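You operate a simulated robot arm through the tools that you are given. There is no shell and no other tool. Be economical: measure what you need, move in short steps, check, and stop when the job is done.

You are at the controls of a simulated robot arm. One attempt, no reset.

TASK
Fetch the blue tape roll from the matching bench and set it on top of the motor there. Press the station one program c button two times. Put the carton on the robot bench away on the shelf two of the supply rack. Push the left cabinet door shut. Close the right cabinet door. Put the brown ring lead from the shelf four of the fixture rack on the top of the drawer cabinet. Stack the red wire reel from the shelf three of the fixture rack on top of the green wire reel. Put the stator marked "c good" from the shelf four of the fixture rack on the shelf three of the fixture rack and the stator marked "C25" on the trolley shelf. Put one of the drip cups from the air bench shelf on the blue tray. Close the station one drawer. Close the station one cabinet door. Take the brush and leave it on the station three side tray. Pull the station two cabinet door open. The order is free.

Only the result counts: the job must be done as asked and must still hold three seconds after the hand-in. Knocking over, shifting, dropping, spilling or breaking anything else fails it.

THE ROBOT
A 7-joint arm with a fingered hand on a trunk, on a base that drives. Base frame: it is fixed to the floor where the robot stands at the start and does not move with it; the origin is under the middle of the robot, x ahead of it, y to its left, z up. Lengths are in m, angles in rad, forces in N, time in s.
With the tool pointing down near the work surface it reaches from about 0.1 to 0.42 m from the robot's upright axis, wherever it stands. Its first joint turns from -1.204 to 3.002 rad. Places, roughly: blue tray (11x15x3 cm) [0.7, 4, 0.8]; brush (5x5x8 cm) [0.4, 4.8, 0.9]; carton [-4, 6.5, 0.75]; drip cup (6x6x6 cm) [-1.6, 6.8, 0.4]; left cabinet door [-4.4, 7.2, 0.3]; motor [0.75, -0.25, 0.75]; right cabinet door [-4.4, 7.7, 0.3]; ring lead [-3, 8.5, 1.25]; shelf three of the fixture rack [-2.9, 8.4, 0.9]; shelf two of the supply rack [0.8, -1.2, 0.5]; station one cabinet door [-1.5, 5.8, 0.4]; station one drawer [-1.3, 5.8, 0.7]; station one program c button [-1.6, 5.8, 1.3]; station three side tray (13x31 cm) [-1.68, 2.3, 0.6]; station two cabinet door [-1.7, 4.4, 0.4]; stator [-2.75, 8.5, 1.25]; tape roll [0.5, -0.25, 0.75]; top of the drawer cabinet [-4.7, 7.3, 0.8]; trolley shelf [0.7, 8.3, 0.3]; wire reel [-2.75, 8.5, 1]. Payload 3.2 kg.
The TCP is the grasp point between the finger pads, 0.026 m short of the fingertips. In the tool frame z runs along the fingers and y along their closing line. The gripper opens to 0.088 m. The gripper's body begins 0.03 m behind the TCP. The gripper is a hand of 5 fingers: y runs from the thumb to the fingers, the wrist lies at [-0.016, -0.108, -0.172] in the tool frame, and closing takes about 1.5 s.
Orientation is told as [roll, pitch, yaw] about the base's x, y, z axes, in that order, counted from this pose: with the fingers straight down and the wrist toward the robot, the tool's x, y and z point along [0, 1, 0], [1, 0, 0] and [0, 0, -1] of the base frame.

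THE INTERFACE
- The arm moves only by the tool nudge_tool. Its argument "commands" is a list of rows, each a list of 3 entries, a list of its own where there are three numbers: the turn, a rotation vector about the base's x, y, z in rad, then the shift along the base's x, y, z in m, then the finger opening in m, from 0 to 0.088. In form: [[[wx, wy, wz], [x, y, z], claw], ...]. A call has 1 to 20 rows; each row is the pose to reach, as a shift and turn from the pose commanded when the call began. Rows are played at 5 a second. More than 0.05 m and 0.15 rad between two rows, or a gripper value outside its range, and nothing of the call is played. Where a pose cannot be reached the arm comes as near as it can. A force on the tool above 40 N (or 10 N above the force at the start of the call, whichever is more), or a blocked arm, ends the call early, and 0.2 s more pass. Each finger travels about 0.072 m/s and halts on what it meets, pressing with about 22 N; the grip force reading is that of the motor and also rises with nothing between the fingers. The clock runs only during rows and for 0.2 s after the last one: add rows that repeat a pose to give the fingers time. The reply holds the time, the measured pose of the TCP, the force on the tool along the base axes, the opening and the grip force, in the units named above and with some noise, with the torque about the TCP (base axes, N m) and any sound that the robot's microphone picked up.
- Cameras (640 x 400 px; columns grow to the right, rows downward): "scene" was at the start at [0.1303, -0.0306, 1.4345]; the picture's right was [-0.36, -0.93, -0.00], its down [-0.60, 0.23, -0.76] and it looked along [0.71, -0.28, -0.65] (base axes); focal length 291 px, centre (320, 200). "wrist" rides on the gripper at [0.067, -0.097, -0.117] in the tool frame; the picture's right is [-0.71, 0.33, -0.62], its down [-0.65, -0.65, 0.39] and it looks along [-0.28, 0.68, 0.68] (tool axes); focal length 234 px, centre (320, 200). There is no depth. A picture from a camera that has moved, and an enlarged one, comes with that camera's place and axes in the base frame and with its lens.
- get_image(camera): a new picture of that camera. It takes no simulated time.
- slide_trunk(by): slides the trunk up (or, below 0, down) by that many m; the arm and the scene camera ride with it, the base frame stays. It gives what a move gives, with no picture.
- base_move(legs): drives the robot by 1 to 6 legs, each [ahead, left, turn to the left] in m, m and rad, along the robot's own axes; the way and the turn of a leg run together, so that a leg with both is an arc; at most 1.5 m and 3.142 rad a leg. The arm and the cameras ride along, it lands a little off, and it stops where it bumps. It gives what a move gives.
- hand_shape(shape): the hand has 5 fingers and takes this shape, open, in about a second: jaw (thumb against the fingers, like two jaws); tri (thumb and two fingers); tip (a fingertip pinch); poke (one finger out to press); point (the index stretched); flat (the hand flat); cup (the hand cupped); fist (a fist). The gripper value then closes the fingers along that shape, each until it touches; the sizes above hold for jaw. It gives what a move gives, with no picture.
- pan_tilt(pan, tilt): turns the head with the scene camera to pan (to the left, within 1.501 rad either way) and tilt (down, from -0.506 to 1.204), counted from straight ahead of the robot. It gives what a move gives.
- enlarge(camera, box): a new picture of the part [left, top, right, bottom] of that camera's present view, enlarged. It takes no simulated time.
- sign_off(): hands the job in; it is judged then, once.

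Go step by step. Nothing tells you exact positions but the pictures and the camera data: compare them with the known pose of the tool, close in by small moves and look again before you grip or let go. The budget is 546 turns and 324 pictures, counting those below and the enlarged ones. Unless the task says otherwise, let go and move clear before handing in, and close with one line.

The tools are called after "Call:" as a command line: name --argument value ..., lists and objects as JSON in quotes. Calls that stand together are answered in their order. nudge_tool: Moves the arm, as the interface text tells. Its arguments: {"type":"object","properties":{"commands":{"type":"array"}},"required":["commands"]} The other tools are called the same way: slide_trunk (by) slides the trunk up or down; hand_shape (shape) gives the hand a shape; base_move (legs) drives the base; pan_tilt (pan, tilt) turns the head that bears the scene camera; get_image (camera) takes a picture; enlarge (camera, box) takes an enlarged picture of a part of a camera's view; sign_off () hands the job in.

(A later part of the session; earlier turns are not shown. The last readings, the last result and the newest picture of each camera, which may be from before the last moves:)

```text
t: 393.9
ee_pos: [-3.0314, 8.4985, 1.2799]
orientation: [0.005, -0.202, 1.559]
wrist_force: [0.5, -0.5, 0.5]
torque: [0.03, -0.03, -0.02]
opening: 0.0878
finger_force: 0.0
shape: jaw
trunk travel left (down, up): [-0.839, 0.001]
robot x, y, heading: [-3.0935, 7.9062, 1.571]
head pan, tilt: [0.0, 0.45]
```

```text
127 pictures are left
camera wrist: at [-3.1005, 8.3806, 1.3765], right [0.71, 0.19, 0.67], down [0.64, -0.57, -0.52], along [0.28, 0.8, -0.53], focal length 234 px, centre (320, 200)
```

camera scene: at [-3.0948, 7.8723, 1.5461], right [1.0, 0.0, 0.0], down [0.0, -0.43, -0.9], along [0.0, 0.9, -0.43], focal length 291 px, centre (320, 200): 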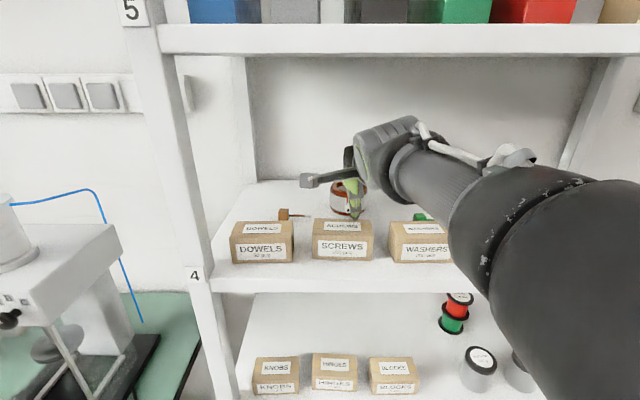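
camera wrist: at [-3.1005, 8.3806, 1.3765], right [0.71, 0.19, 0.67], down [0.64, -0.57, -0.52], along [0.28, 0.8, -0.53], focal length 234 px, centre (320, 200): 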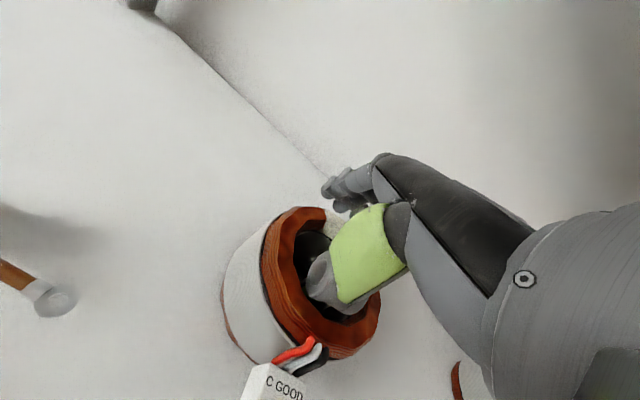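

Thumb is in the hole, fingers behind. Close.

Call:
nudge_tool --commands '[[[0, 0, 0], [0, 0, 0], 0.06], [[0, 0, 0], [0, 0, 0], 0.04], [[0, 0, 0], [0, 0, 0], 0.02], [[0, 0, 0], [0, 0, 0], 0.01], [[0, 0, 0], [0, 0, 0], 0.01], [[0, 0, 0], [0, 0, 0], 0.01], [[0, 0, 0], [0, 0, 0], 0.01], [[0, 0, 0], [0, 0, 0], 0.01], [[0, 0, 0], [0, 0, 0.01], 0.01], [[0, 0, 0], [0, 0, 0.025], 0.01]]'

Call:
get_image --camera "wrist"

Call:
enlarge --camera "scene" --box '[270, 120, 450, 260]'

```text
t: 396.1
ee_pos: [-3.0328, 8.498, 1.3053]
orientation: [0.007, -0.2, 1.556]
wrist_force: [-0.6, -1.6, -1.0]
torque: [-0.08, 0.02, -0.01]
opening: 0.0102
finger_force: 0.0
shape: jaw
trunk travel left (down, up): [-0.839, 0.001]
robot x, y, heading: [-3.0912, 7.9063, 1.568]
head pan, tilt: [0.0, 0.45]
```

```text
126 pictures are left
camera wrist: at [-3.0998, 8.38, 1.4016], right [0.71, 0.19, 0.67], down [0.64, -0.57, -0.52], along [0.29, 0.8, -0.53], focal length 234 px, centre (320, 200)
```

wrist: 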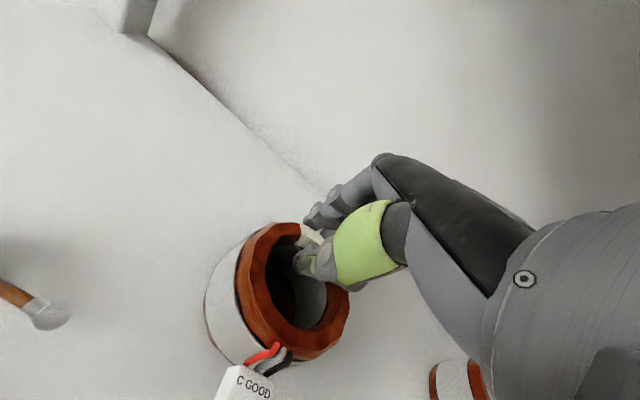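

```text
2.86 times, centred on (360, 190) of scene
camera zoom: at [-3.0892, 8.0468, 1.546], right [1.0, 0.0, 0.0], down [0.0, -0.43, -0.9], along [0.0, 0.9, -0.43], focal length 831 px, centre (206, 229)
```

zoom: 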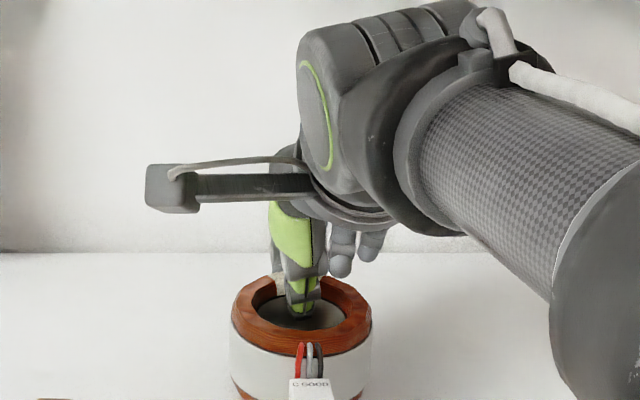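

The wall is thinner than the commanded 1 cm, so no squeeze. Reopen slightly, lower again and close fully.

Call:
nudge_tool --commands '[[[0, 0, 0], [0, 0, 0], 0.04], [[0, 0, 0], [0, 0, 0], 0.06], [[0, 0, 0], [0, 0, 0], 0.06], [[0, 0, 0], [0, 0, -0.013], 0.06], [[0, 0, 0], [0, 0, -0.026], 0.06], [[0, 0, 0], [0, 0, -0.026], 0.03], [[0, 0, 0], [0, 0, -0.026], 0.0], [[0, 0, 0], [0, 0, -0.026], 0.0], [[0, 0, 0], [0, 0, -0.026], 0.0], [[0, 0, 0], [0, 0, -0.026], 0.0], [[0, 0, 0], [0, 0, -0.026], 0.0]]'

Call:
nudge_tool --commands '[[[0, 0, 0], [0, 0, 0.01], 0.0], [[0, 0, 0], [0, 0, 0.025], 0.0]]'

Call:
get_image --camera "wrist"

```text
t: 398.4
ee_pos: [-3.0307, 8.4973, 1.2785]
orientation: [0.006, -0.2, 1.557]
wrist_force: [0.0, -3.0, -0.2]
torque: [-0.21, 0.01, -0.03]
opening: 0.0118
finger_force: 22.3
shape: jaw
trunk travel left (down, up): [-0.839, 0.001]
robot x, y, heading: [-3.0901, 7.9076, 1.567]
head pan, tilt: [0.0, 0.45]
```

```text
t: 399.1
ee_pos: [-3.0298, 8.4991, 1.3032]
orientation: [0.006, -0.199, 1.558]
wrist_force: [-0.3, 0.2, -8.1]
torque: [0.25, -0.07, -0.02]
opening: 0.0096
finger_force: 22.1
shape: jaw
trunk travel left (down, up): [-0.839, 0.001]
robot x, y, heading: [-3.093, 7.9034, 1.567]
head pan, tilt: [0.0, 0.45]
```

```text
124 pictures are left
camera wrist: at [-3.099, 8.3816, 1.3995], right [0.71, 0.19, 0.67], down [0.64, -0.57, -0.51], along [0.29, 0.8, -0.53], focal length 234 px, centre (320, 200)
```

wrist: 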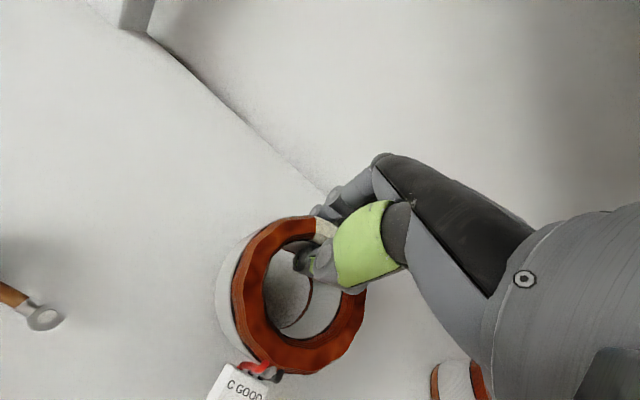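

The stator is partly lifted. Lift a bit more and see whether the grip holds.

Call:
nudge_tool --commands '[[[0, 0, 0], [0, 0, 0.015], 0.0], [[0, 0, 0], [0, 0, 0.03], 0.0]]'

Call:
get_image --camera "wrist"

Call:
enlarge --camera "scene" --box '[270, 120, 450, 260]'

```text
t: 399.6
ee_pos: [-3.0301, 8.5005, 1.3348]
orientation: [0.007, -0.2, 1.556]
wrist_force: [-0.5, -0.3, -9.5]
torque: [0.32, 0.0, -0.01]
opening: 0.0097
finger_force: 22.1
shape: jaw
trunk travel left (down, up): [-0.839, 0.001]
robot x, y, heading: [-3.0895, 7.905, 1.564]
head pan, tilt: [0.0, 0.45]
```

```text
123 pictures are left
camera wrist: at [-3.0989, 8.3818, 1.4302], right [0.71, 0.19, 0.67], down [0.64, -0.57, -0.51], along [0.29, 0.8, -0.53], focal length 234 px, centre (320, 200)
```

wrist: 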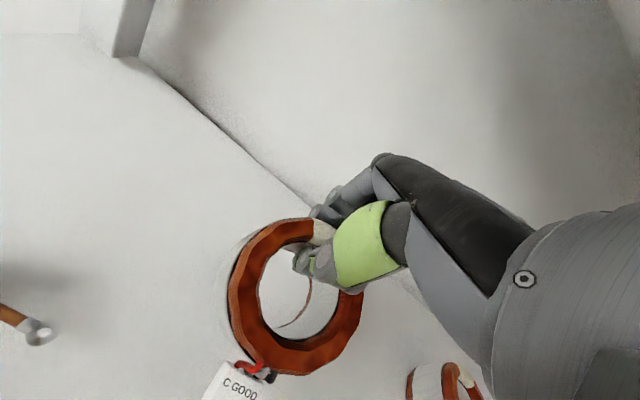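

```text
2.86 times, centred on (360, 190) of scene
camera zoom: at [-3.089, 8.0492, 1.5458], right [1.0, 0.0, 0.0], down [0.0, -0.44, -0.9], along [0.0, 0.9, -0.44], focal length 831 px, centre (206, 229)
```

zoom: 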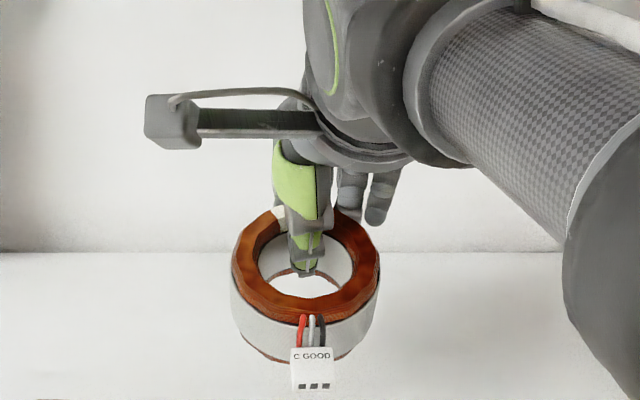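

It hangs from the far wall, front drooping ~20°, lowest point ≈1.265, while box tops are at 1.276. I raise it while tilting the hand further forward so the wrist stays under shelf five.

Call:
nudge_tool --commands '[[[0.1, 0, 0], [0, 0, 0.012], 0.0], [[0.2, 0, 0], [0, 0, 0.027], 0.0], [[0.3, 0, 0], [0, 0, 0.042], 0.0], [[0.4, 0, 0], [0, 0, 0.058], 0.0], [[0.45, 0, 0], [0, 0, 0.068], 0.0]]'

Call:
get_image --camera "scene"

Call:
get_image --camera "wrist"

```text
t: 400.9
ee_pos: [-3.0308, 8.5007, 1.4016]
orientation: [0.015, -0.652, 1.555]
wrist_force: [-0.2, 0.2, -9.0]
torque: [0.18, 0.0, 0.02]
opening: 0.0094
finger_force: 21.9
shape: jaw
trunk travel left (down, up): [-0.839, 0.001]
robot x, y, heading: [-3.0928, 7.9036, 1.577]
head pan, tilt: [0.0, 0.45]
```

```text
121 pictures are left
camera scene: at [-3.0885, 8.0498, 1.5457], right [1.0, 0.0, 0.0], down [0.0, -0.44, -0.9], along [0.0, 0.9, -0.44], focal length 291 px, centre (320, 200)
```

scene: 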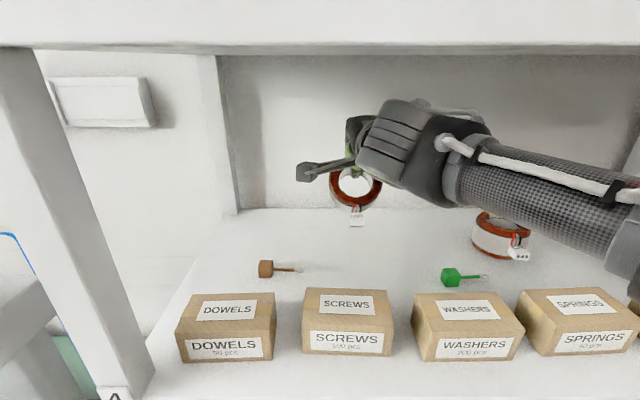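

```text
120 pictures are left
camera wrist: at [-3.0993, 8.3523, 1.4373], right [0.72, -0.12, 0.69], down [0.64, -0.29, -0.71], along [0.28, 0.95, -0.13], focal length 234 px, centre (320, 200)
```

wrist: 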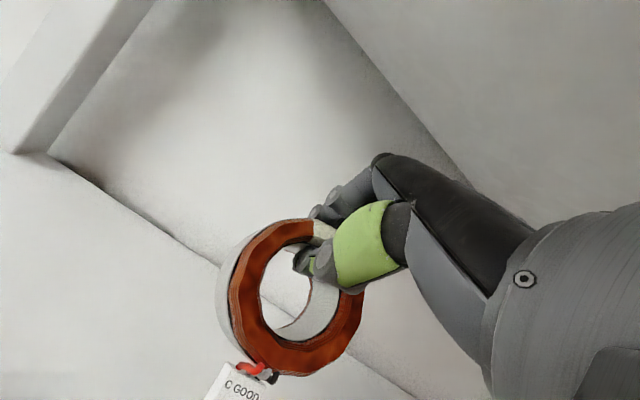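

Connector bottom ≈1.305, clear of the boxes. Back out 0.4 m.

Call:
base_move --legs '[[-0.4, 0, 0]]'

Call:
get_image --camera "scene"

```text
t: 403.3
ee_pos: [-3.0357, 8.1064, 1.401]
orientation: [0.014, -0.647, 1.564]
wrist_force: [0.1, -0.1, -8.7]
torque: [0.19, -0.02, -0.02]
opening: 0.0094
finger_force: 21.8
shape: jaw
trunk travel left (down, up): [-0.839, 0.001]
robot x, y, heading: [-3.0892, 7.5052, 1.578]
head pan, tilt: [0.0, 0.45]
```

```text
119 pictures are left
camera scene: at [-3.0893, 7.6551, 1.5456], right [1.0, 0.01, 0.0], down [0.0, -0.44, -0.9], along [-0.01, 0.9, -0.44], focal length 291 px, centre (320, 200)
```

scene: 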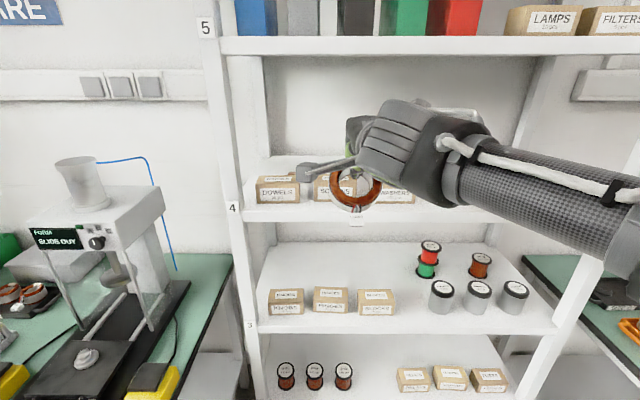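

Out of shelf four. Lower to shelf three, keeping the tilt, with a small shift right (place target ≈(-2.97,8.44)).

Call:
slide_trunk --by -0.355

Call:
base_move --legs '[[0, -0.065, 0]]'

Call:
get_image --camera "scene"

```text
t: 406.8
ee_pos: [-3.0352, 8.105, 1.0466]
orientation: [0.012, -0.645, 1.563]
wrist_force: [-0.2, -1.0, -8.9]
torque: [0.15, -0.04, 0.03]
opening: 0.0095
finger_force: 21.7
shape: jaw
trunk travel left (down, up): [-0.484, 0.356]
robot x, y, heading: [-3.0882, 7.5119, 1.574]
head pan, tilt: [0.0, 0.45]
```

```text
t: 407.8
ee_pos: [-2.9693, 8.1049, 1.0457]
orientation: [0.013, -0.647, 1.564]
wrist_force: [1.5, 0.0, -8.9]
torque: [0.17, -0.02, 0.02]
opening: 0.0095
finger_force: 21.7
shape: jaw
trunk travel left (down, up): [-0.484, 0.356]
robot x, y, heading: [-3.0232, 7.5094, 1.573]
head pan, tilt: [0.0, 0.45]
```

```text
118 pictures are left
camera scene: at [-3.0234, 7.654, 1.1907], right [1.0, 0.01, 0.0], down [0.0, -0.44, -0.9], along [-0.01, 0.9, -0.44], focal length 291 px, centre (320, 200)
```

scene: 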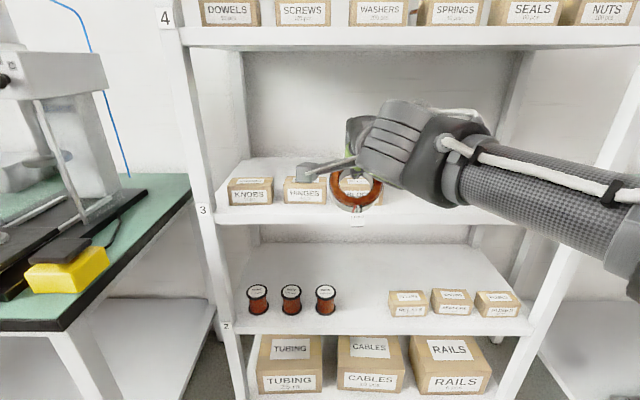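

Connector clears the box tops by ~2 cm. Advance 0.36 m into shelf three.

Call:
base_move --legs '[[0.36, 0, 0]]'

Call:
get_image --camera "scene"

Call:
get_image --camera "wrist"

```text
t: 410.1
ee_pos: [-2.9723, 8.4675, 1.0461]
orientation: [0.012, -0.648, 1.563]
wrist_force: [0.3, -0.4, -9.5]
torque: [0.19, 0.0, 0.02]
opening: 0.0095
finger_force: 22.1
shape: jaw
trunk travel left (down, up): [-0.484, 0.356]
robot x, y, heading: [-3.0281, 7.8713, 1.576]
head pan, tilt: [0.0, 0.45]
```

```text
117 pictures are left
camera scene: at [-3.0266, 8.0161, 1.1907], right [1.0, 0.01, 0.0], down [0.0, -0.44, -0.9], along [-0.01, 0.9, -0.44], focal length 291 px, centre (320, 200)
```

scene: 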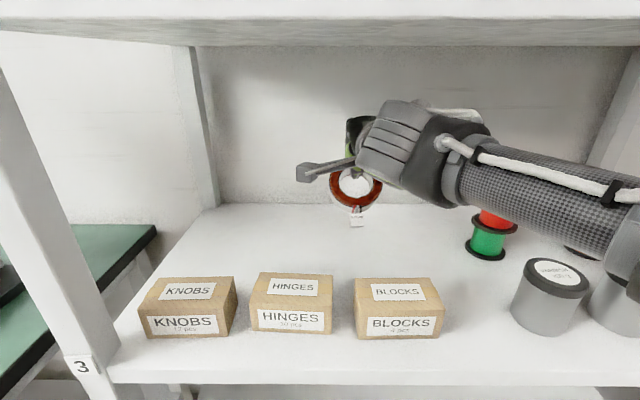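

```text
116 pictures are left
camera wrist: at [-3.0396, 8.3189, 1.0814], right [0.71, -0.11, 0.69], down [0.64, -0.29, -0.71], along [0.28, 0.95, -0.13], focal length 234 px, centre (320, 200)
```

wrist: 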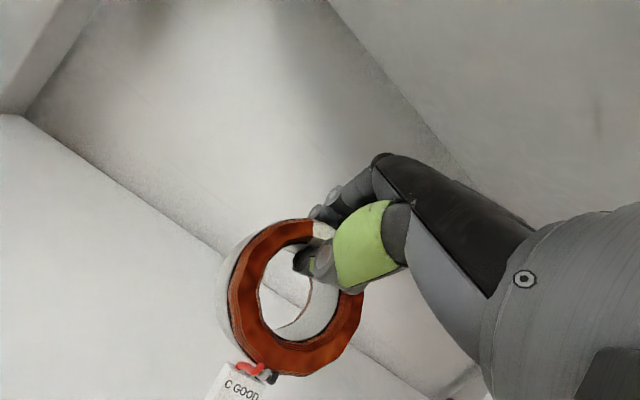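

Now level the stator by reducing the tilt while lowering.

Call:
nudge_tool --commands '[[[-0.12, 0, 0], [0, 0, -0.02], 0.0], [[-0.24, 0, 0], [0, 0, -0.04], 0.0], [[-0.36, 0, 0], [0, 0, -0.055], 0.0], [[-0.48, 0, 0], [0, 0, -0.07], 0.0], [[-0.6, 0, 0], [0, 0, -0.08], 0.0]]'

Call:
get_image --camera "wrist"

Call:
enlarge --camera "scene" --box '[260, 120, 440, 260]'

```text
t: 411.3
ee_pos: [-2.9715, 8.4674, 0.9636]
orientation: [0.011, -0.043, 1.565]
wrist_force: [-0.8, -1.0, -9.0]
torque: [0.36, -0.02, -0.04]
opening: 0.0099
finger_force: 22.3
shape: jaw
trunk travel left (down, up): [-0.484, 0.356]
robot x, y, heading: [-3.0278, 7.8727, 1.581]
head pan, tilt: [0.0, 0.45]
```

```text
115 pictures are left
camera wrist: at [-3.0395, 8.3654, 1.0784], right [0.71, 0.3, 0.63], down [0.64, -0.64, -0.42], along [0.28, 0.71, -0.65], focal length 234 px, centre (320, 200)
```

wrist: 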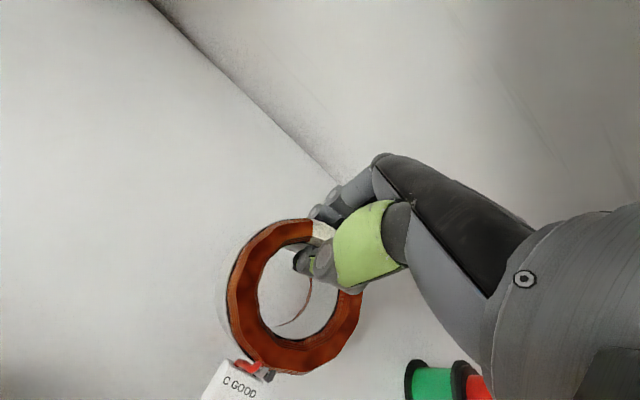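

```text
2.86 times, centred on (350, 190) of scene
camera zoom: at [-3.0268, 8.0162, 1.1906], right [1.0, 0.01, 0.0], down [0.0, -0.44, -0.9], along [-0.01, 0.9, -0.44], focal length 831 px, centre (234, 229)
```

zoom: 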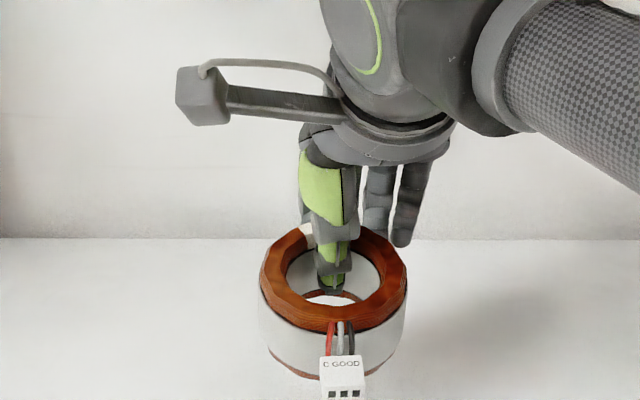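

Nearly level. Lower to contact while taking out the rest of the tilt.

Call:
nudge_tool --commands '[[[-0.06, 0, 0], [0, 0, -0.008], 0.0], [[-0.12, 0, 0], [0, 0, -0.016], 0.0]]'

Call:
nudge_tool --commands '[[[0, 0, 0], [0, 0, -0.004], 0.0], [[0, 0, 0], [0, 0, -0.008], 0.0]]'

Call:
enlarge --camera "scene" --box '[260, 120, 440, 260]'

```text
t: 411.9
ee_pos: [-2.972, 8.4678, 0.949]
orientation: [0.007, 0.072, 1.567]
wrist_force: [-0.5, -0.6, -8.3]
torque: [0.39, -0.02, 0.03]
opening: 0.0103
finger_force: 22.0
shape: jaw
trunk travel left (down, up): [-0.484, 0.356]
robot x, y, heading: [-3.0298, 7.8704, 1.574]
head pan, tilt: [0.0, 0.45]
```

```text
t: 412.5
ee_pos: [-2.9713, 8.4655, 0.9413]
orientation: [0.006, 0.074, 1.564]
wrist_force: [0.1, -0.1, -8.7]
torque: [0.38, -0.08, 0.03]
opening: 0.01
finger_force: 21.7
shape: jaw
trunk travel left (down, up): [-0.484, 0.356]
robot x, y, heading: [-3.0296, 7.8731, 1.573]
head pan, tilt: [0.0, 0.45]
```

```text
2.86 times, centred on (350, 190) of scene
camera zoom: at [-3.0266, 8.0156, 1.1907], right [1.0, 0.01, 0.0], down [0.0, -0.44, -0.9], along [-0.01, 0.9, -0.44], focal length 831 px, centre (234, 229)
```

zoom: 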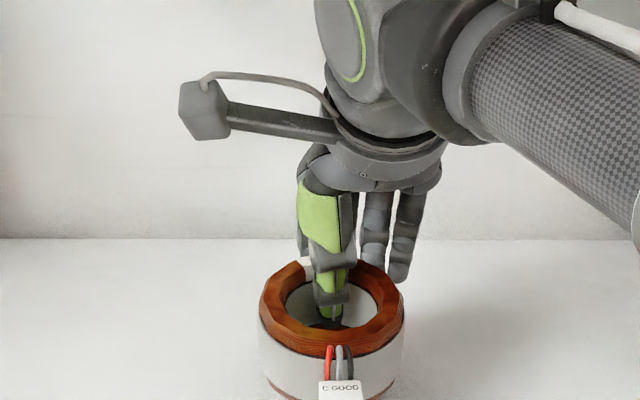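

Call:
nudge_tool --commands '[[[0, 0, 0], [0, 0, -0.004], 0.0], [[0, 0, 0], [0, 0, -0.007], 0.0]]'

Call:
nudge_tool --commands '[[[0, 0, 0], [0, 0, -0.004], 0.0]]'

Call:
nudge_tool --commands '[[[0, 0, 0], [0, 0, -0.004], 0.0]]'

```text
t: 413.1
ee_pos: [-2.9724, 8.466, 0.9352]
orientation: [0.007, 0.072, 1.563]
wrist_force: [-0.4, 0.6, -7.8]
torque: [0.4, -0.02, 0.02]
opening: 0.0101
finger_force: 22.0
shape: jaw
trunk travel left (down, up): [-0.484, 0.356]
robot x, y, heading: [-3.0311, 7.8735, 1.579]
head pan, tilt: [0.0, 0.45]
```

```text
t: 413.5
ee_pos: [-2.9713, 8.4672, 0.9295]
orientation: [0.008, 0.07, 1.563]
wrist_force: [0.4, 0.4, -8.4]
torque: [0.34, -0.06, -0.02]
opening: 0.0102
finger_force: 21.9
shape: jaw
trunk travel left (down, up): [-0.484, 0.356]
robot x, y, heading: [-3.0251, 7.8695, 1.577]
head pan, tilt: [0.0, 0.45]
```

```text
t: 413.9
ee_pos: [-2.9711, 8.4663, 0.9269]
orientation: [0.007, 0.073, 1.564]
wrist_force: [1.0, 1.1, -5.6]
torque: [0.18, 0.02, 0.02]
opening: 0.0101
finger_force: 21.8
shape: jaw
trunk travel left (down, up): [-0.484, 0.356]
robot x, y, heading: [-3.025, 7.8731, 1.577]
head pan, tilt: [0.0, 0.45]
```

Contact starts. Settle a bit more, then release.

Call:
nudge_tool --commands '[[[0, 0, 0], [0, 0, -0.004], 0.0], [[0, 0, 0], [0, 0, -0.006], 0.0]]'

Call:
enlarge --camera "scene" --box '[260, 120, 440, 260]'

```text
t: 414.5
ee_pos: [-2.9734, 8.4662, 0.9216]
orientation: [0.006, 0.07, 1.564]
wrist_force: [1.1, 1.4, -4.9]
torque: [0.11, 0.03, -0.02]
opening: 0.0103
finger_force: 21.9
shape: jaw
trunk travel left (down, up): [-0.484, 0.356]
robot x, y, heading: [-3.0268, 7.8717, 1.574]
head pan, tilt: [0.0, 0.45]
```

```text
2.86 times, centred on (350, 190) of scene
camera zoom: at [-3.0267, 8.0152, 1.1908], right [1.0, 0.01, 0.0], down [0.0, -0.44, -0.9], along [-0.01, 0.9, -0.44], focal length 831 px, centre (234, 229)
```

zoom: 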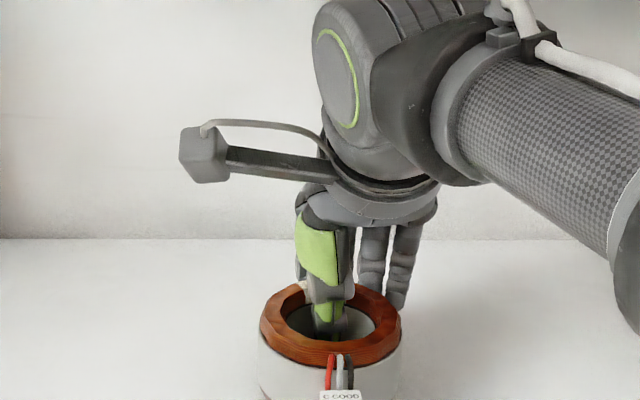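

Call:
nudge_tool --commands '[[[0, 0, 0], [0, 0, -0.004], 0.0]]'

Call:
nudge_tool --commands '[[[0, 0, 0], [0, 0, -0.004], 0.0]]'

```text
t: 414.9
ee_pos: [-2.972, 8.4667, 0.9184]
orientation: [0.011, 0.067, 1.563]
wrist_force: [-0.5, 1.0, 2.8]
torque: [0.09, -0.02, -0.01]
opening: 0.0106
finger_force: 21.7
shape: jaw
trunk travel left (down, up): [-0.484, 0.356]
robot x, y, heading: [-3.0262, 7.8715, 1.578]
head pan, tilt: [0.0, 0.45]
```

```text
t: 415.3
ee_pos: [-2.9711, 8.4657, 0.9181]
orientation: [0.011, 0.062, 1.565]
wrist_force: [-0.1, 5.8, 15.3]
torque: [0.13, 0.03, -0.02]
opening: 0.0116
finger_force: 22.1
shape: jaw
trunk travel left (down, up): [-0.484, 0.356]
robot x, y, heading: [-3.0286, 7.8701, 1.569]
head pan, tilt: [0.0, 0.45]
```

Fully seated. Release and rise, then back out with the fingers over the boxes.

Call:
nudge_tool --commands '[[[0, 0, 0], [0, 0, 0.004], 0.02], [[0, 0, 0], [0, 0, 0.004], 0.04], [[0, 0, 0], [0, 0, 0.004], 0.055], [[0, 0, 0], [0, 0, 0.004], 0.055], [[0, 0, 0], [0, 0, 0.004], 0.055], [[0, 0, 0], [0, 0, 0.03], 0.055], [[0.1, 0, 0], [0, 0, 0.06], 0.055], [[0.2, 0, 0], [0, 0, 0.075], 0.055], [[0.35, 0, 0], [0, 0, 0.085], 0.055], [[0.45, 0, 0], [0, 0, 0.095], 0.055]]'

Call:
get_image --camera "scene"

Call:
get_image --camera "wrist"

```text
t: 417.5
ee_pos: [-2.9704, 8.4651, 1.0086]
orientation: [0.011, -0.381, 1.564]
wrist_force: [0.1, -0.2, -0.1]
torque: [0.0, 0.02, 0.03]
opening: 0.0547
finger_force: 0.0
shape: jaw
trunk travel left (down, up): [-0.484, 0.356]
robot x, y, heading: [-3.0236, 7.8752, 1.576]
head pan, tilt: [0.0, 0.45]
```

```text
111 pictures are left
camera scene: at [-3.0253, 8.0143, 1.1909], right [1.0, 0.01, 0.0], down [0.0, -0.44, -0.9], along [-0.01, 0.9, -0.44], focal length 291 px, centre (320, 200)
```

scene: 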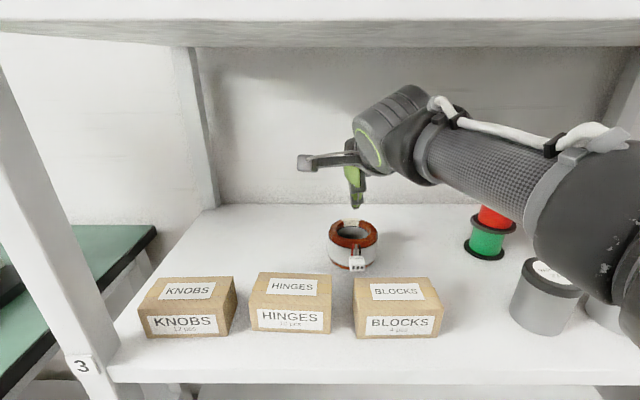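

```text
110 pictures are left
camera wrist: at [-3.0382, 8.3316, 1.0826], right [0.72, 0.07, 0.69], down [0.64, -0.46, -0.61], along [0.28, 0.88, -0.38], focal length 234 px, centre (320, 200)
```

wrist: 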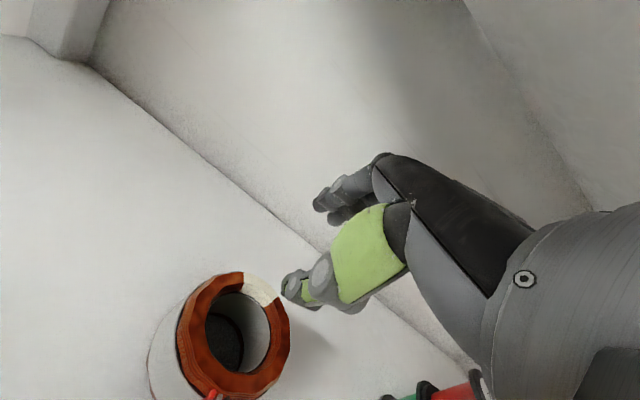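

C GOOD stands on shelf three. Now C25 on shelf four: back out, raise, shift right.

Call:
base_move --legs '[[-0.4, 0, 0]]'

Call:
slide_trunk --by 0.355

Call:
base_move --legs '[[0, -0.2, -0.003]]'

Call:
base_move --legs '[[0.3, 0, 0]]'

Call:
get_image --camera "wrist"

Call:
get_image --camera "scene"

```text
t: 420.0
ee_pos: [-2.9711, 8.0677, 1.0087]
orientation: [0.012, -0.379, 1.565]
wrist_force: [0.3, 0.3, 0.1]
torque: [0.02, 0.01, -0.03]
opening: 0.0545
finger_force: 0.1
shape: jaw
trunk travel left (down, up): [-0.484, 0.356]
robot x, y, heading: [-3.0241, 7.477, 1.584]
head pan, tilt: [0.0, 0.45]
```

```text
t: 423.4
ee_pos: [-2.9704, 8.0699, 1.3634]
orientation: [0.009, -0.379, 1.567]
wrist_force: [-0.1, 0.1, -1.5]
torque: [0.0, -0.02, 0.02]
opening: 0.0547
finger_force: 0.1
shape: jaw
trunk travel left (down, up): [-0.839, 0.001]
robot x, y, heading: [-3.0257, 7.4759, 1.578]
head pan, tilt: [0.0, 0.45]
```

```text
t: 425.0
ee_pos: [-2.7715, 8.0707, 1.3642]
orientation: [0.009, -0.379, 1.564]
wrist_force: [-0.2, 0.0, 0.1]
torque: [0.03, 0.01, 0.0]
opening: 0.0547
finger_force: 0.1
shape: jaw
trunk travel left (down, up): [-0.839, 0.001]
robot x, y, heading: [-2.8279, 7.4759, 1.577]
head pan, tilt: [0.0, 0.45]
```

```text
t: 427.1
ee_pos: [-2.771, 8.3674, 1.3651]
orientation: [0.01, -0.38, 1.563]
wrist_force: [0.9, 0.1, -0.1]
torque: [0.01, 0.0, 0.01]
opening: 0.0545
finger_force: 0.1
shape: jaw
trunk travel left (down, up): [-0.839, 0.001]
robot x, y, heading: [-2.8291, 7.7726, 1.575]
head pan, tilt: [0.0, 0.45]
```

```text
109 pictures are left
camera wrist: at [-2.8394, 8.2343, 1.4379], right [0.71, 0.07, 0.7], down [0.64, -0.47, -0.61], along [0.28, 0.88, -0.38], focal length 234 px, centre (320, 200)
```

wrist: 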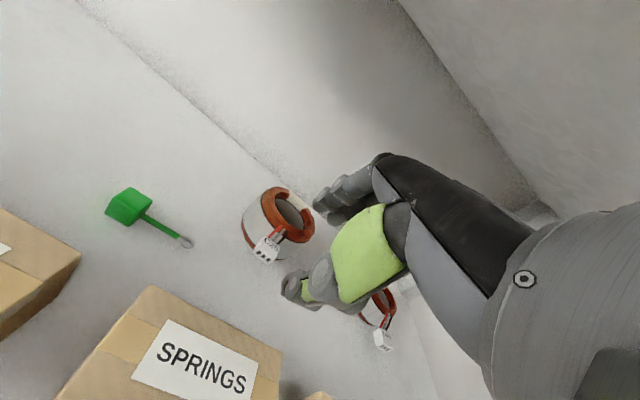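

```text
108 pictures are left
camera scene: at [-2.8266, 7.9167, 1.5461], right [1.0, 0.01, 0.0], down [0.0, -0.43, -0.9], along [0.0, 0.9, -0.43], focal length 291 px, centre (320, 200)
```

scene: 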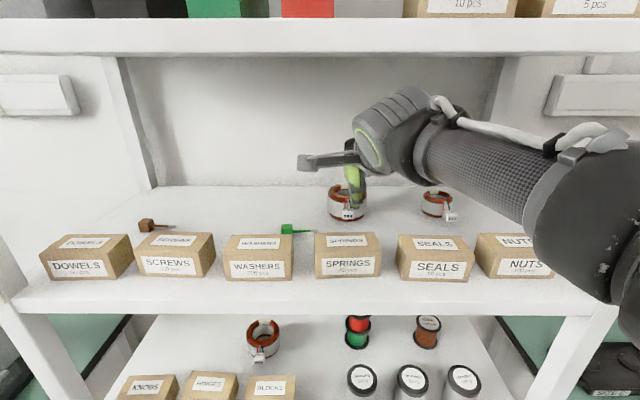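

C25 centre ≈(-2.768,8.48). Advance so the thumb is over its hole, then lower with reduced tilt.

Call:
nudge_tool --commands '[[[0.05, 0, 0], [0, 0, -0.01], 0.088], [[0.07, 0, 0], [0, 0, -0.015], 0.088]]'

Call:
base_move --legs '[[0.144, -0.003, 0]]'

Call:
nudge_tool --commands '[[[-0.08, 0, 0], [0, 0, -0.01], 0.088], [[-0.16, 0, 0], [0, 0, -0.02], 0.088], [[-0.25, 0, 0], [0, 0, -0.03], 0.088]]'

Call:
get_image --camera "wrist"

Call:
enlarge --camera "scene" --box '[270, 120, 450, 260]'

```text
t: 427.7
ee_pos: [-2.7726, 8.3691, 1.3486]
orientation: [0.012, -0.45, 1.564]
wrist_force: [0.4, 0.3, -1.0]
torque: [0.02, -0.02, 0.01]
opening: 0.0879
finger_force: 0.1
shape: jaw
trunk travel left (down, up): [-0.839, 0.001]
robot x, y, heading: [-2.826, 7.7787, 1.577]
head pan, tilt: [0.0, 0.45]
```

```text
t: 429.0
ee_pos: [-2.7697, 8.5104, 1.3497]
orientation: [0.009, -0.453, 1.563]
wrist_force: [-0.4, 0.3, 0.5]
torque: [0.0, 0.02, 0.02]
opening: 0.0879
finger_force: 0.0
shape: jaw
trunk travel left (down, up): [-0.839, 0.001]
robot x, y, heading: [-2.8267, 7.9168, 1.577]
head pan, tilt: [0.0, 0.45]
```

```text
t: 429.8
ee_pos: [-2.7696, 8.5136, 1.3186]
orientation: [0.009, -0.197, 1.567]
wrist_force: [0.9, 1.9, 0.0]
torque: [0.01, 0.01, 0.0]
opening: 0.088
finger_force: 0.1
shape: jaw
trunk travel left (down, up): [-0.839, 0.001]
robot x, y, heading: [-2.8261, 7.9188, 1.581]
head pan, tilt: [0.0, 0.45]
```

```text
107 pictures are left
camera wrist: at [-2.8376, 8.3956, 1.4146], right [0.71, 0.2, 0.67], down [0.64, -0.57, -0.51], along [0.28, 0.8, -0.53], focal length 234 px, centre (320, 200)
```

wrist: 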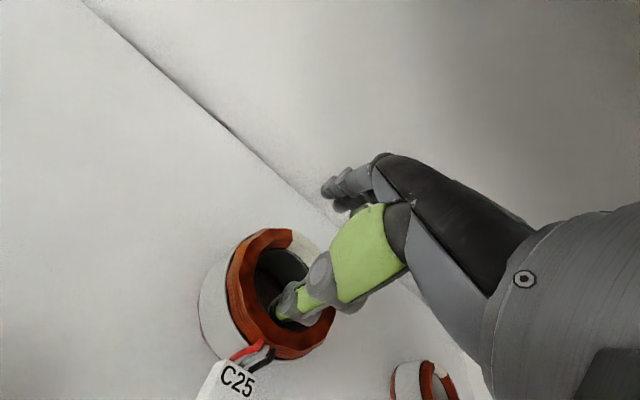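

```text
2.86 times, centred on (360, 190) of scene
camera zoom: at [-2.8245, 8.0631, 1.5458], right [1.0, 0.01, 0.0], down [0.0, -0.44, -0.9], along [0.0, 0.9, -0.44], focal length 831 px, centre (206, 229)
```

zoom: 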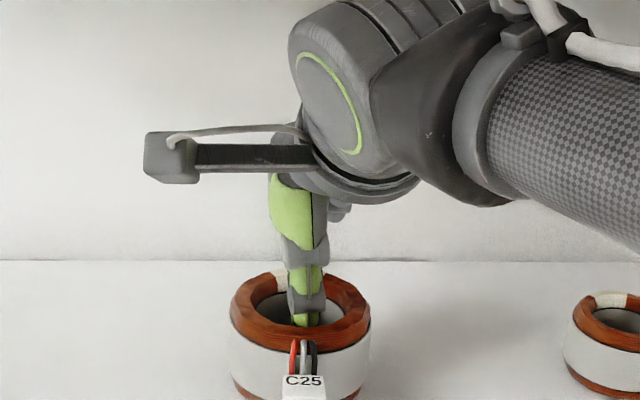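

Aligned. Descend and close fully.

Call:
nudge_tool --commands '[[[0, 0, 0], [-0.002, 0.002, -0.02], 0.088], [[0, 0, 0], [-0.002, 0.002, -0.04], 0.088], [[0, 0, 0], [-0.002, 0.002, -0.04], 0.05], [[0, 0, 0], [-0.002, 0.002, -0.04], 0.02], [[0, 0, 0], [-0.002, 0.002, -0.04], 0.0], [[0, 0, 0], [-0.002, 0.002, -0.04], 0.0], [[0, 0, 0], [-0.002, 0.002, -0.04], 0.0], [[0, 0, 0], [-0.002, 0.002, -0.04], 0.0], [[0, 0, 0], [-0.002, 0.002, -0.04], 0.0]]'

Call:
nudge_tool --commands '[[[0, 0, 0], [0, 0, 0.015], 0.0], [[0.08, 0, 0], [0, 0, 0.035], 0.0], [[0.16, 0, 0], [0, 0, 0.055], 0.0], [[0.26, 0, 0], [0, 0, 0.078], 0.0], [[0.36, 0, 0], [0, 0, 0.1], 0.0], [[0.45, 0, 0], [0, 0, 0.12], 0.0]]'

Call:
get_image --camera "scene"

```text
t: 431.8
ee_pos: [-2.7722, 8.5154, 1.2796]
orientation: [0.009, -0.201, 1.563]
wrist_force: [-1.5, -1.6, 0.2]
torque: [-0.25, 0.0, -0.03]
opening: 0.011
finger_force: 21.7
shape: jaw
trunk travel left (down, up): [-0.839, 0.001]
robot x, y, heading: [-2.8314, 7.9204, 1.579]
head pan, tilt: [0.0, 0.45]
```

```text
t: 433.2
ee_pos: [-2.7703, 8.5167, 1.3987]
orientation: [0.013, -0.65, 1.563]
wrist_force: [0.2, -0.2, -9.7]
torque: [0.19, 0.01, 0.03]
opening: 0.0087
finger_force: 22.2
shape: jaw
trunk travel left (down, up): [-0.839, 0.001]
robot x, y, heading: [-2.8266, 7.9168, 1.575]
head pan, tilt: [0.0, 0.45]
```

```text
105 pictures are left
camera scene: at [-2.824, 8.0629, 1.5458], right [1.0, 0.01, 0.0], down [0.0, -0.44, -0.9], along [0.0, 0.9, -0.44], focal length 291 px, centre (320, 200)
```

scene: 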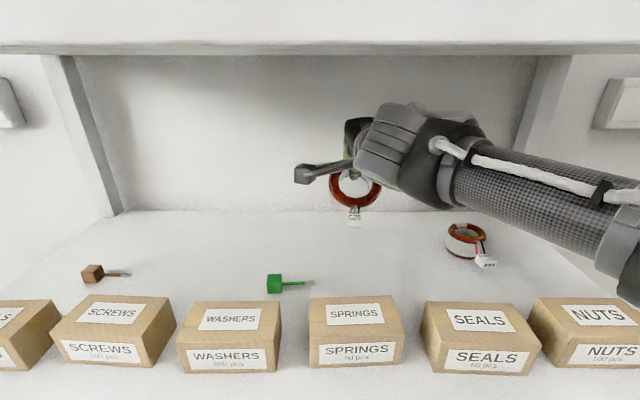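

C25 is held the same way. Back out and travel to the trolley (west side, facing +x).

Call:
base_move --legs '[[-0.6, 0, 0], [0, -1.4, 0], [0, -1.15, 0], [0, 0, -1.575]]'

Call:
pan_tilt --pan 0.7 --tilt 0.5

Call:
get_image --camera "scene"

```text
t: 452.4
ee_pos: [0.3186, 7.3055, 1.3978]
orientation: [0.013, -0.647, 0.014]
wrist_force: [0.0, -0.3, -9.2]
torque: [0.01, -0.19, 0.0]
opening: 0.0092
finger_force: 22.1
shape: jaw
trunk travel left (down, up): [-0.839, 0.001]
robot x, y, heading: [-0.2768, 7.3418, 0.028]
head pan, tilt: [0.0, 0.45]
```

```text
t: 453.4
ee_pos: [0.3188, 7.3058, 1.3988]
orientation: [0.012, -0.648, 0.013]
wrist_force: [0.6, 0.0, -8.7]
torque: [0.02, -0.21, 0.01]
opening: 0.0092
finger_force: 21.6
shape: jaw
trunk travel left (down, up): [-0.839, 0.001]
robot x, y, heading: [-0.2805, 7.3421, 0.033]
head pan, tilt: [0.7, 0.499]
```

```text
104 pictures are left
camera scene: at [-0.158, 7.4071, 1.5413], right [0.66, -0.75, 0.0], down [-0.36, -0.32, -0.88], along [0.66, 0.58, -0.48], focal length 291 px, centre (320, 200)
```

scene: 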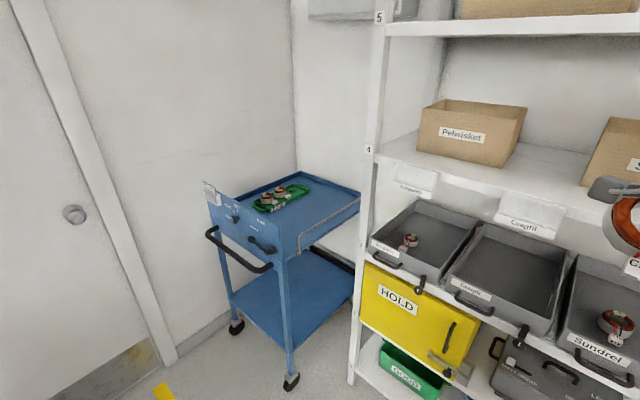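

Trolley lower shelf: x≈0.38–0.95, y≈8.09–8.58, z≈0.3; a push handle at (≈0.35, z≈0.75) faces me. I position west of it, low.

Call:
base_move --legs '[[-0.2, 1.06, -0.033]]'

Call:
slide_trunk --by -0.4

Call:
slide_trunk --by -0.4

Call:
pan_tilt --pan 0.0 --tilt 0.3

Call:
get_image --camera "scene"

```text
t: 459.0
ee_pos: [0.1129, 8.3379, 1.3982]
orientation: [0.012, -0.649, -0.032]
wrist_force: [0.2, -0.2, -8.8]
torque: [0.03, -0.18, 0.01]
opening: 0.0091
finger_force: 21.5
shape: jaw
trunk travel left (down, up): [-0.839, 0.001]
robot x, y, heading: [-0.4834, 8.4022, -0.024]
head pan, tilt: [0.7, 0.499]
```

```text
t: 462.8
ee_pos: [0.1123, 8.3381, 0.9984]
orientation: [0.013, -0.649, -0.03]
wrist_force: [0.0, -0.1, -8.4]
torque: [-0.02, -0.21, 0.01]
opening: 0.0089
finger_force: 22.4
shape: jaw
trunk travel left (down, up): [-0.439, 0.401]
robot x, y, heading: [-0.4819, 8.4086, -0.018]
head pan, tilt: [0.7, 0.499]
```

```text
t: 466.6
ee_pos: [0.1117, 8.3385, 0.5974]
orientation: [0.012, -0.647, -0.032]
wrist_force: [0.9, 0.5, -9.3]
torque: [0.0, -0.21, -0.02]
opening: 0.0087
finger_force: 21.7
shape: jaw
trunk travel left (down, up): [-0.039, 0.801]
robot x, y, heading: [-0.4844, 8.4064, -0.018]
head pan, tilt: [0.7, 0.499]
```

```text
t: 467.7
ee_pos: [0.1113, 8.3393, 0.597]
orientation: [0.011, -0.647, -0.032]
wrist_force: [-0.2, -0.3, -9.3]
torque: [0.01, -0.21, 0.0]
opening: 0.0092
finger_force: 22.0
shape: jaw
trunk travel left (down, up): [-0.039, 0.801]
robot x, y, heading: [-0.4826, 8.4054, -0.017]
head pan, tilt: [0.0, 0.3]
```

```text
103 pictures are left
camera scene: at [-0.3379, 8.4031, 0.7596], right [-0.02, -1.0, 0.0], down [-0.3, 0.01, -0.95], along [0.95, -0.02, -0.3], focal length 291 px, centre (320, 200)
```

scene: 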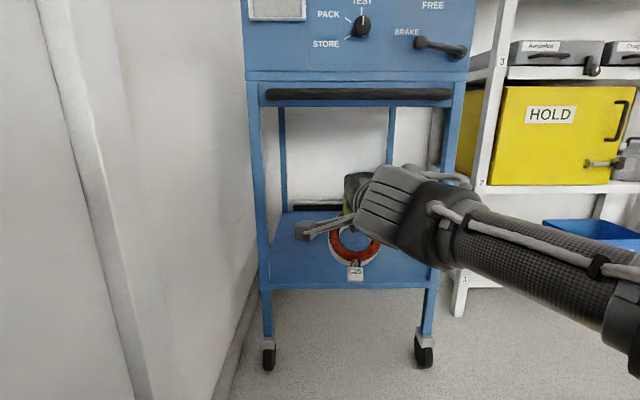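

Lower and partly level the hand in front of the trolley, then advance under the handle.

Call:
nudge_tool --commands '[[[0, -0.08, 0], [0, 0, -0.04], 0.0], [[0, -0.16, 0], [0, 0, -0.08], 0.0], [[0, -0.24, 0], [0, 0, -0.12], 0.0], [[0, -0.32, 0], [0, 0, -0.155], 0.0]]'

Call:
get_image --camera "scene"

```text
t: 468.7
ee_pos: [0.1117, 8.3382, 0.4417]
orientation: [0.035, -0.967, -0.048]
wrist_force: [0.1, 0.5, -7.9]
torque: [-0.01, -0.03, 0.01]
opening: 0.0089
finger_force: 22.2
shape: jaw
trunk travel left (down, up): [-0.039, 0.801]
robot x, y, heading: [-0.483, 8.4064, -0.012]
head pan, tilt: [0.0, 0.3]
```

```text
102 pictures are left
camera scene: at [-0.338, 8.403, 0.7597], right [-0.02, -1.0, 0.0], down [-0.3, 0.01, -0.95], along [0.95, -0.02, -0.3], focal length 291 px, centre (320, 200)
```

scene: 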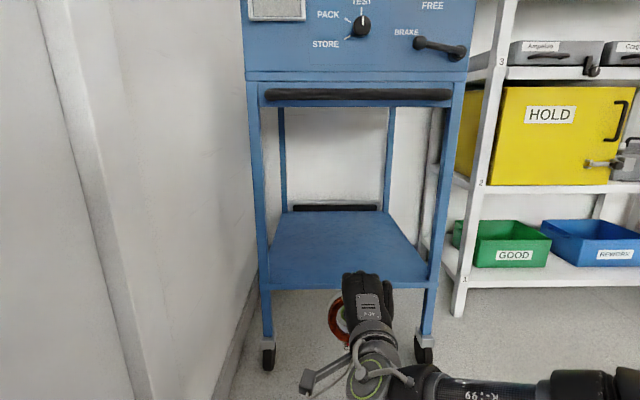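

Wrong sign; the tilt grew. Reverse it.

Call:
nudge_tool --commands '[[[0, 0.13, 0], [0, 0, 0.01], 0.0], [[0, 0.26, 0], [0, 0, 0.01], 0.0], [[0, 0.39, 0], [0, 0, 0.01], 0.0], [[0, 0.52, 0], [0, 0, 0.01], 0.0], [[0, 0.65, 0], [0, 0, 0.01], 0.0]]'

Call:
get_image --camera "scene"

```text
t: 469.9
ee_pos: [0.1114, 8.338, 0.4537]
orientation: [0.001, -0.315, -0.026]
wrist_force: [-1.3, 0.1, -9.4]
torque: [-0.02, -0.31, -0.03]
opening: 0.009
finger_force: 21.8
shape: jaw
trunk travel left (down, up): [-0.039, 0.801]
robot x, y, heading: [-0.4807, 8.4069, -0.013]
head pan, tilt: [0.0, 0.3]
```

```text
101 pictures are left
camera scene: at [-0.3379, 8.403, 0.7596], right [-0.02, -1.0, 0.0], down [-0.3, 0.01, -0.95], along [0.95, -0.02, -0.3], focal length 291 px, centre (320, 200)
```

scene: 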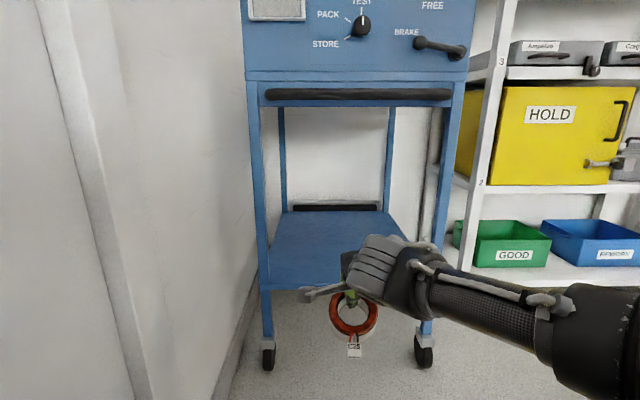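

Good: lowest point ≈0.37, shelf at 0.30. Advance under the handle.

Call:
base_move --legs '[[0.48, 0, 0.01]]'

Call:
get_image --camera "wrist"

Call:
get_image --camera "scene"

```text
t: 472.8
ee_pos: [0.5903, 8.3411, 0.453]
orientation: [0.001, -0.316, -0.014]
wrist_force: [0.6, -0.2, -8.3]
torque: [0.02, -0.3, 0.0]
opening: 0.0093
finger_force: 21.8
shape: jaw
trunk travel left (down, up): [-0.039, 0.801]
robot x, y, heading: [-0.0046, 8.3996, -0.006]
head pan, tilt: [0.0, 0.3]
```

```text
100 pictures are left
camera wrist: at [0.4605, 8.4082, 0.5342], right [0.11, -0.71, 0.7], down [-0.51, -0.64, -0.57], along [0.85, -0.29, -0.43], focal length 234 px, centre (320, 200)
```

wrist: 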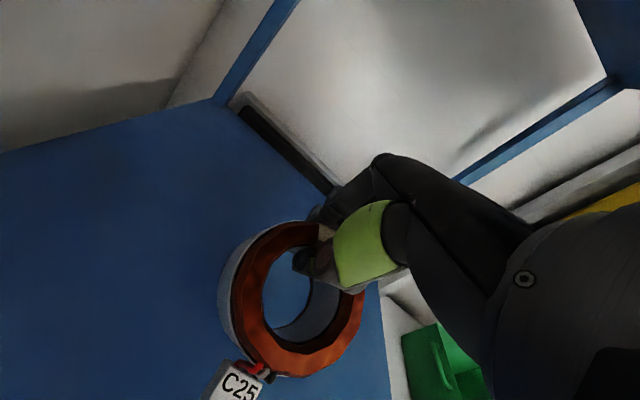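

```text
99 pictures are left
camera scene: at [0.1398, 8.3992, 0.7597], right [-0.01, -1.0, 0.0], down [-0.3, 0.0, -0.95], along [0.95, -0.01, -0.3], focal length 291 px, centre (320, 200)
```

scene: 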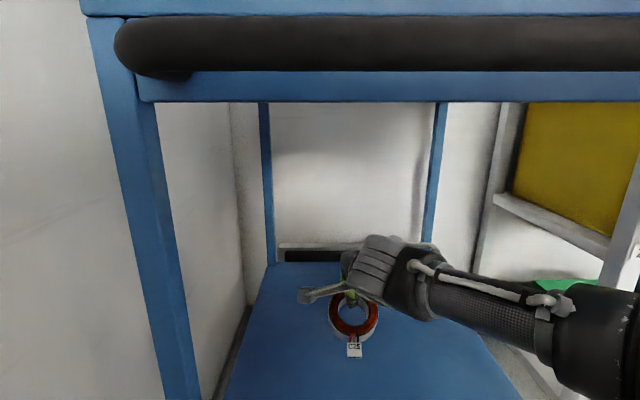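

Over the shelf. Level and lower the stator.

Call:
nudge_tool --commands '[[[0, 0.12, 0], [0, 0, -0.03], 0.0], [[0, 0.24, 0], [0, 0, -0.055], 0.0], [[0, 0.36, 0], [0, 0, -0.075], 0.0]]'

Call:
nudge_tool --commands '[[[0, 0, 0], [0, 0, -0.008], 0.0], [[0, 0, 0], [0, 0, -0.016], 0.0]]'

Call:
enlarge --camera "scene" --box '[260, 220, 440, 380]'

```text
t: 473.6
ee_pos: [0.5884, 8.3391, 0.3763]
orientation: [-0.004, 0.045, -0.014]
wrist_force: [0.3, 0.3, -8.4]
torque: [0.01, -0.35, -0.03]
opening: 0.0094
finger_force: 21.7
shape: jaw
trunk travel left (down, up): [-0.039, 0.801]
robot x, y, heading: [-0.0039, 8.4017, -0.007]
head pan, tilt: [0.0, 0.3]
```

```text
t: 474.2
ee_pos: [0.5901, 8.3397, 0.362]
orientation: [-0.003, 0.044, -0.016]
wrist_force: [-0.6, -0.2, -7.9]
torque: [-0.03, -0.35, 0.0]
opening: 0.0093
finger_force: 21.8
shape: jaw
trunk travel left (down, up): [-0.039, 0.801]
robot x, y, heading: [-0.0049, 8.4004, -0.008]
head pan, tilt: [0.0, 0.3]
```

```text
2.50 times, centred on (350, 300) of scene
camera zoom: at [0.1398, 8.3992, 0.7597], right [-0.01, -1.0, 0.0], down [-0.3, 0.0, -0.95], along [0.95, -0.01, -0.3], focal length 727 px, centre (245, -50)
```

zoom: 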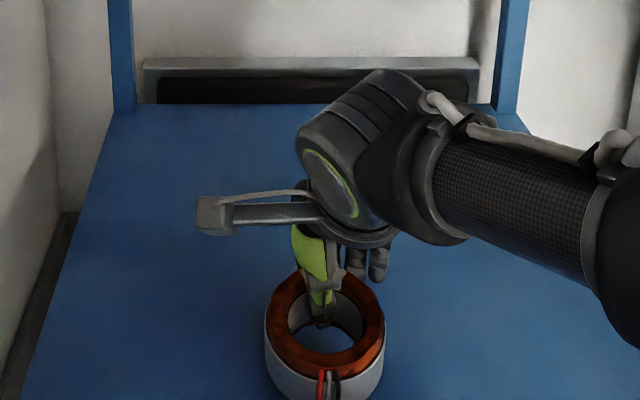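

Call:
nudge_tool --commands '[[[0, 0, 0], [0, 0, -0.006], 0.0], [[0, 0, 0], [0, 0, -0.012], 0.0]]'

Call:
nudge_tool --commands '[[[0, 0, 0], [0, 0, -0.005], 0.0], [[0, 0, 0], [0, 0, -0.01], 0.0]]'

Call:
nudge_tool --commands '[[[0, 0, 0], [0, 0, -0.005], 0.0]]'

```text
t: 474.8
ee_pos: [0.5898, 8.3402, 0.3508]
orientation: [-0.003, 0.039, -0.012]
wrist_force: [1.1, -0.2, -5.5]
torque: [-0.01, -0.19, 0.01]
opening: 0.0097
finger_force: 22.3
shape: jaw
trunk travel left (down, up): [-0.039, 0.801]
robot x, y, heading: [-0.0038, 8.3996, -0.006]
head pan, tilt: [0.0, 0.3]
```

```text
t: 475.4
ee_pos: [0.5891, 8.3408, 0.3411]
orientation: [-0.005, 0.042, -0.014]
wrist_force: [0.5, 0.8, -4.3]
torque: [0.01, -0.02, 0.01]
opening: 0.0101
finger_force: 22.2
shape: jaw
trunk travel left (down, up): [-0.039, 0.801]
robot x, y, heading: [-0.0069, 8.3995, -0.009]
head pan, tilt: [0.0, 0.3]
```

```text
t: 475.8
ee_pos: [0.5899, 8.3411, 0.3394]
orientation: [0.0, 0.032, -0.013]
wrist_force: [-4.1, -0.6, 10.7]
torque: [-0.01, 0.09, 0.02]
opening: 0.0103
finger_force: 22.7
shape: jaw
trunk travel left (down, up): [-0.039, 0.801]
robot x, y, heading: [-0.0049, 8.4, -0.005]
head pan, tilt: [0.0, 0.3]
```

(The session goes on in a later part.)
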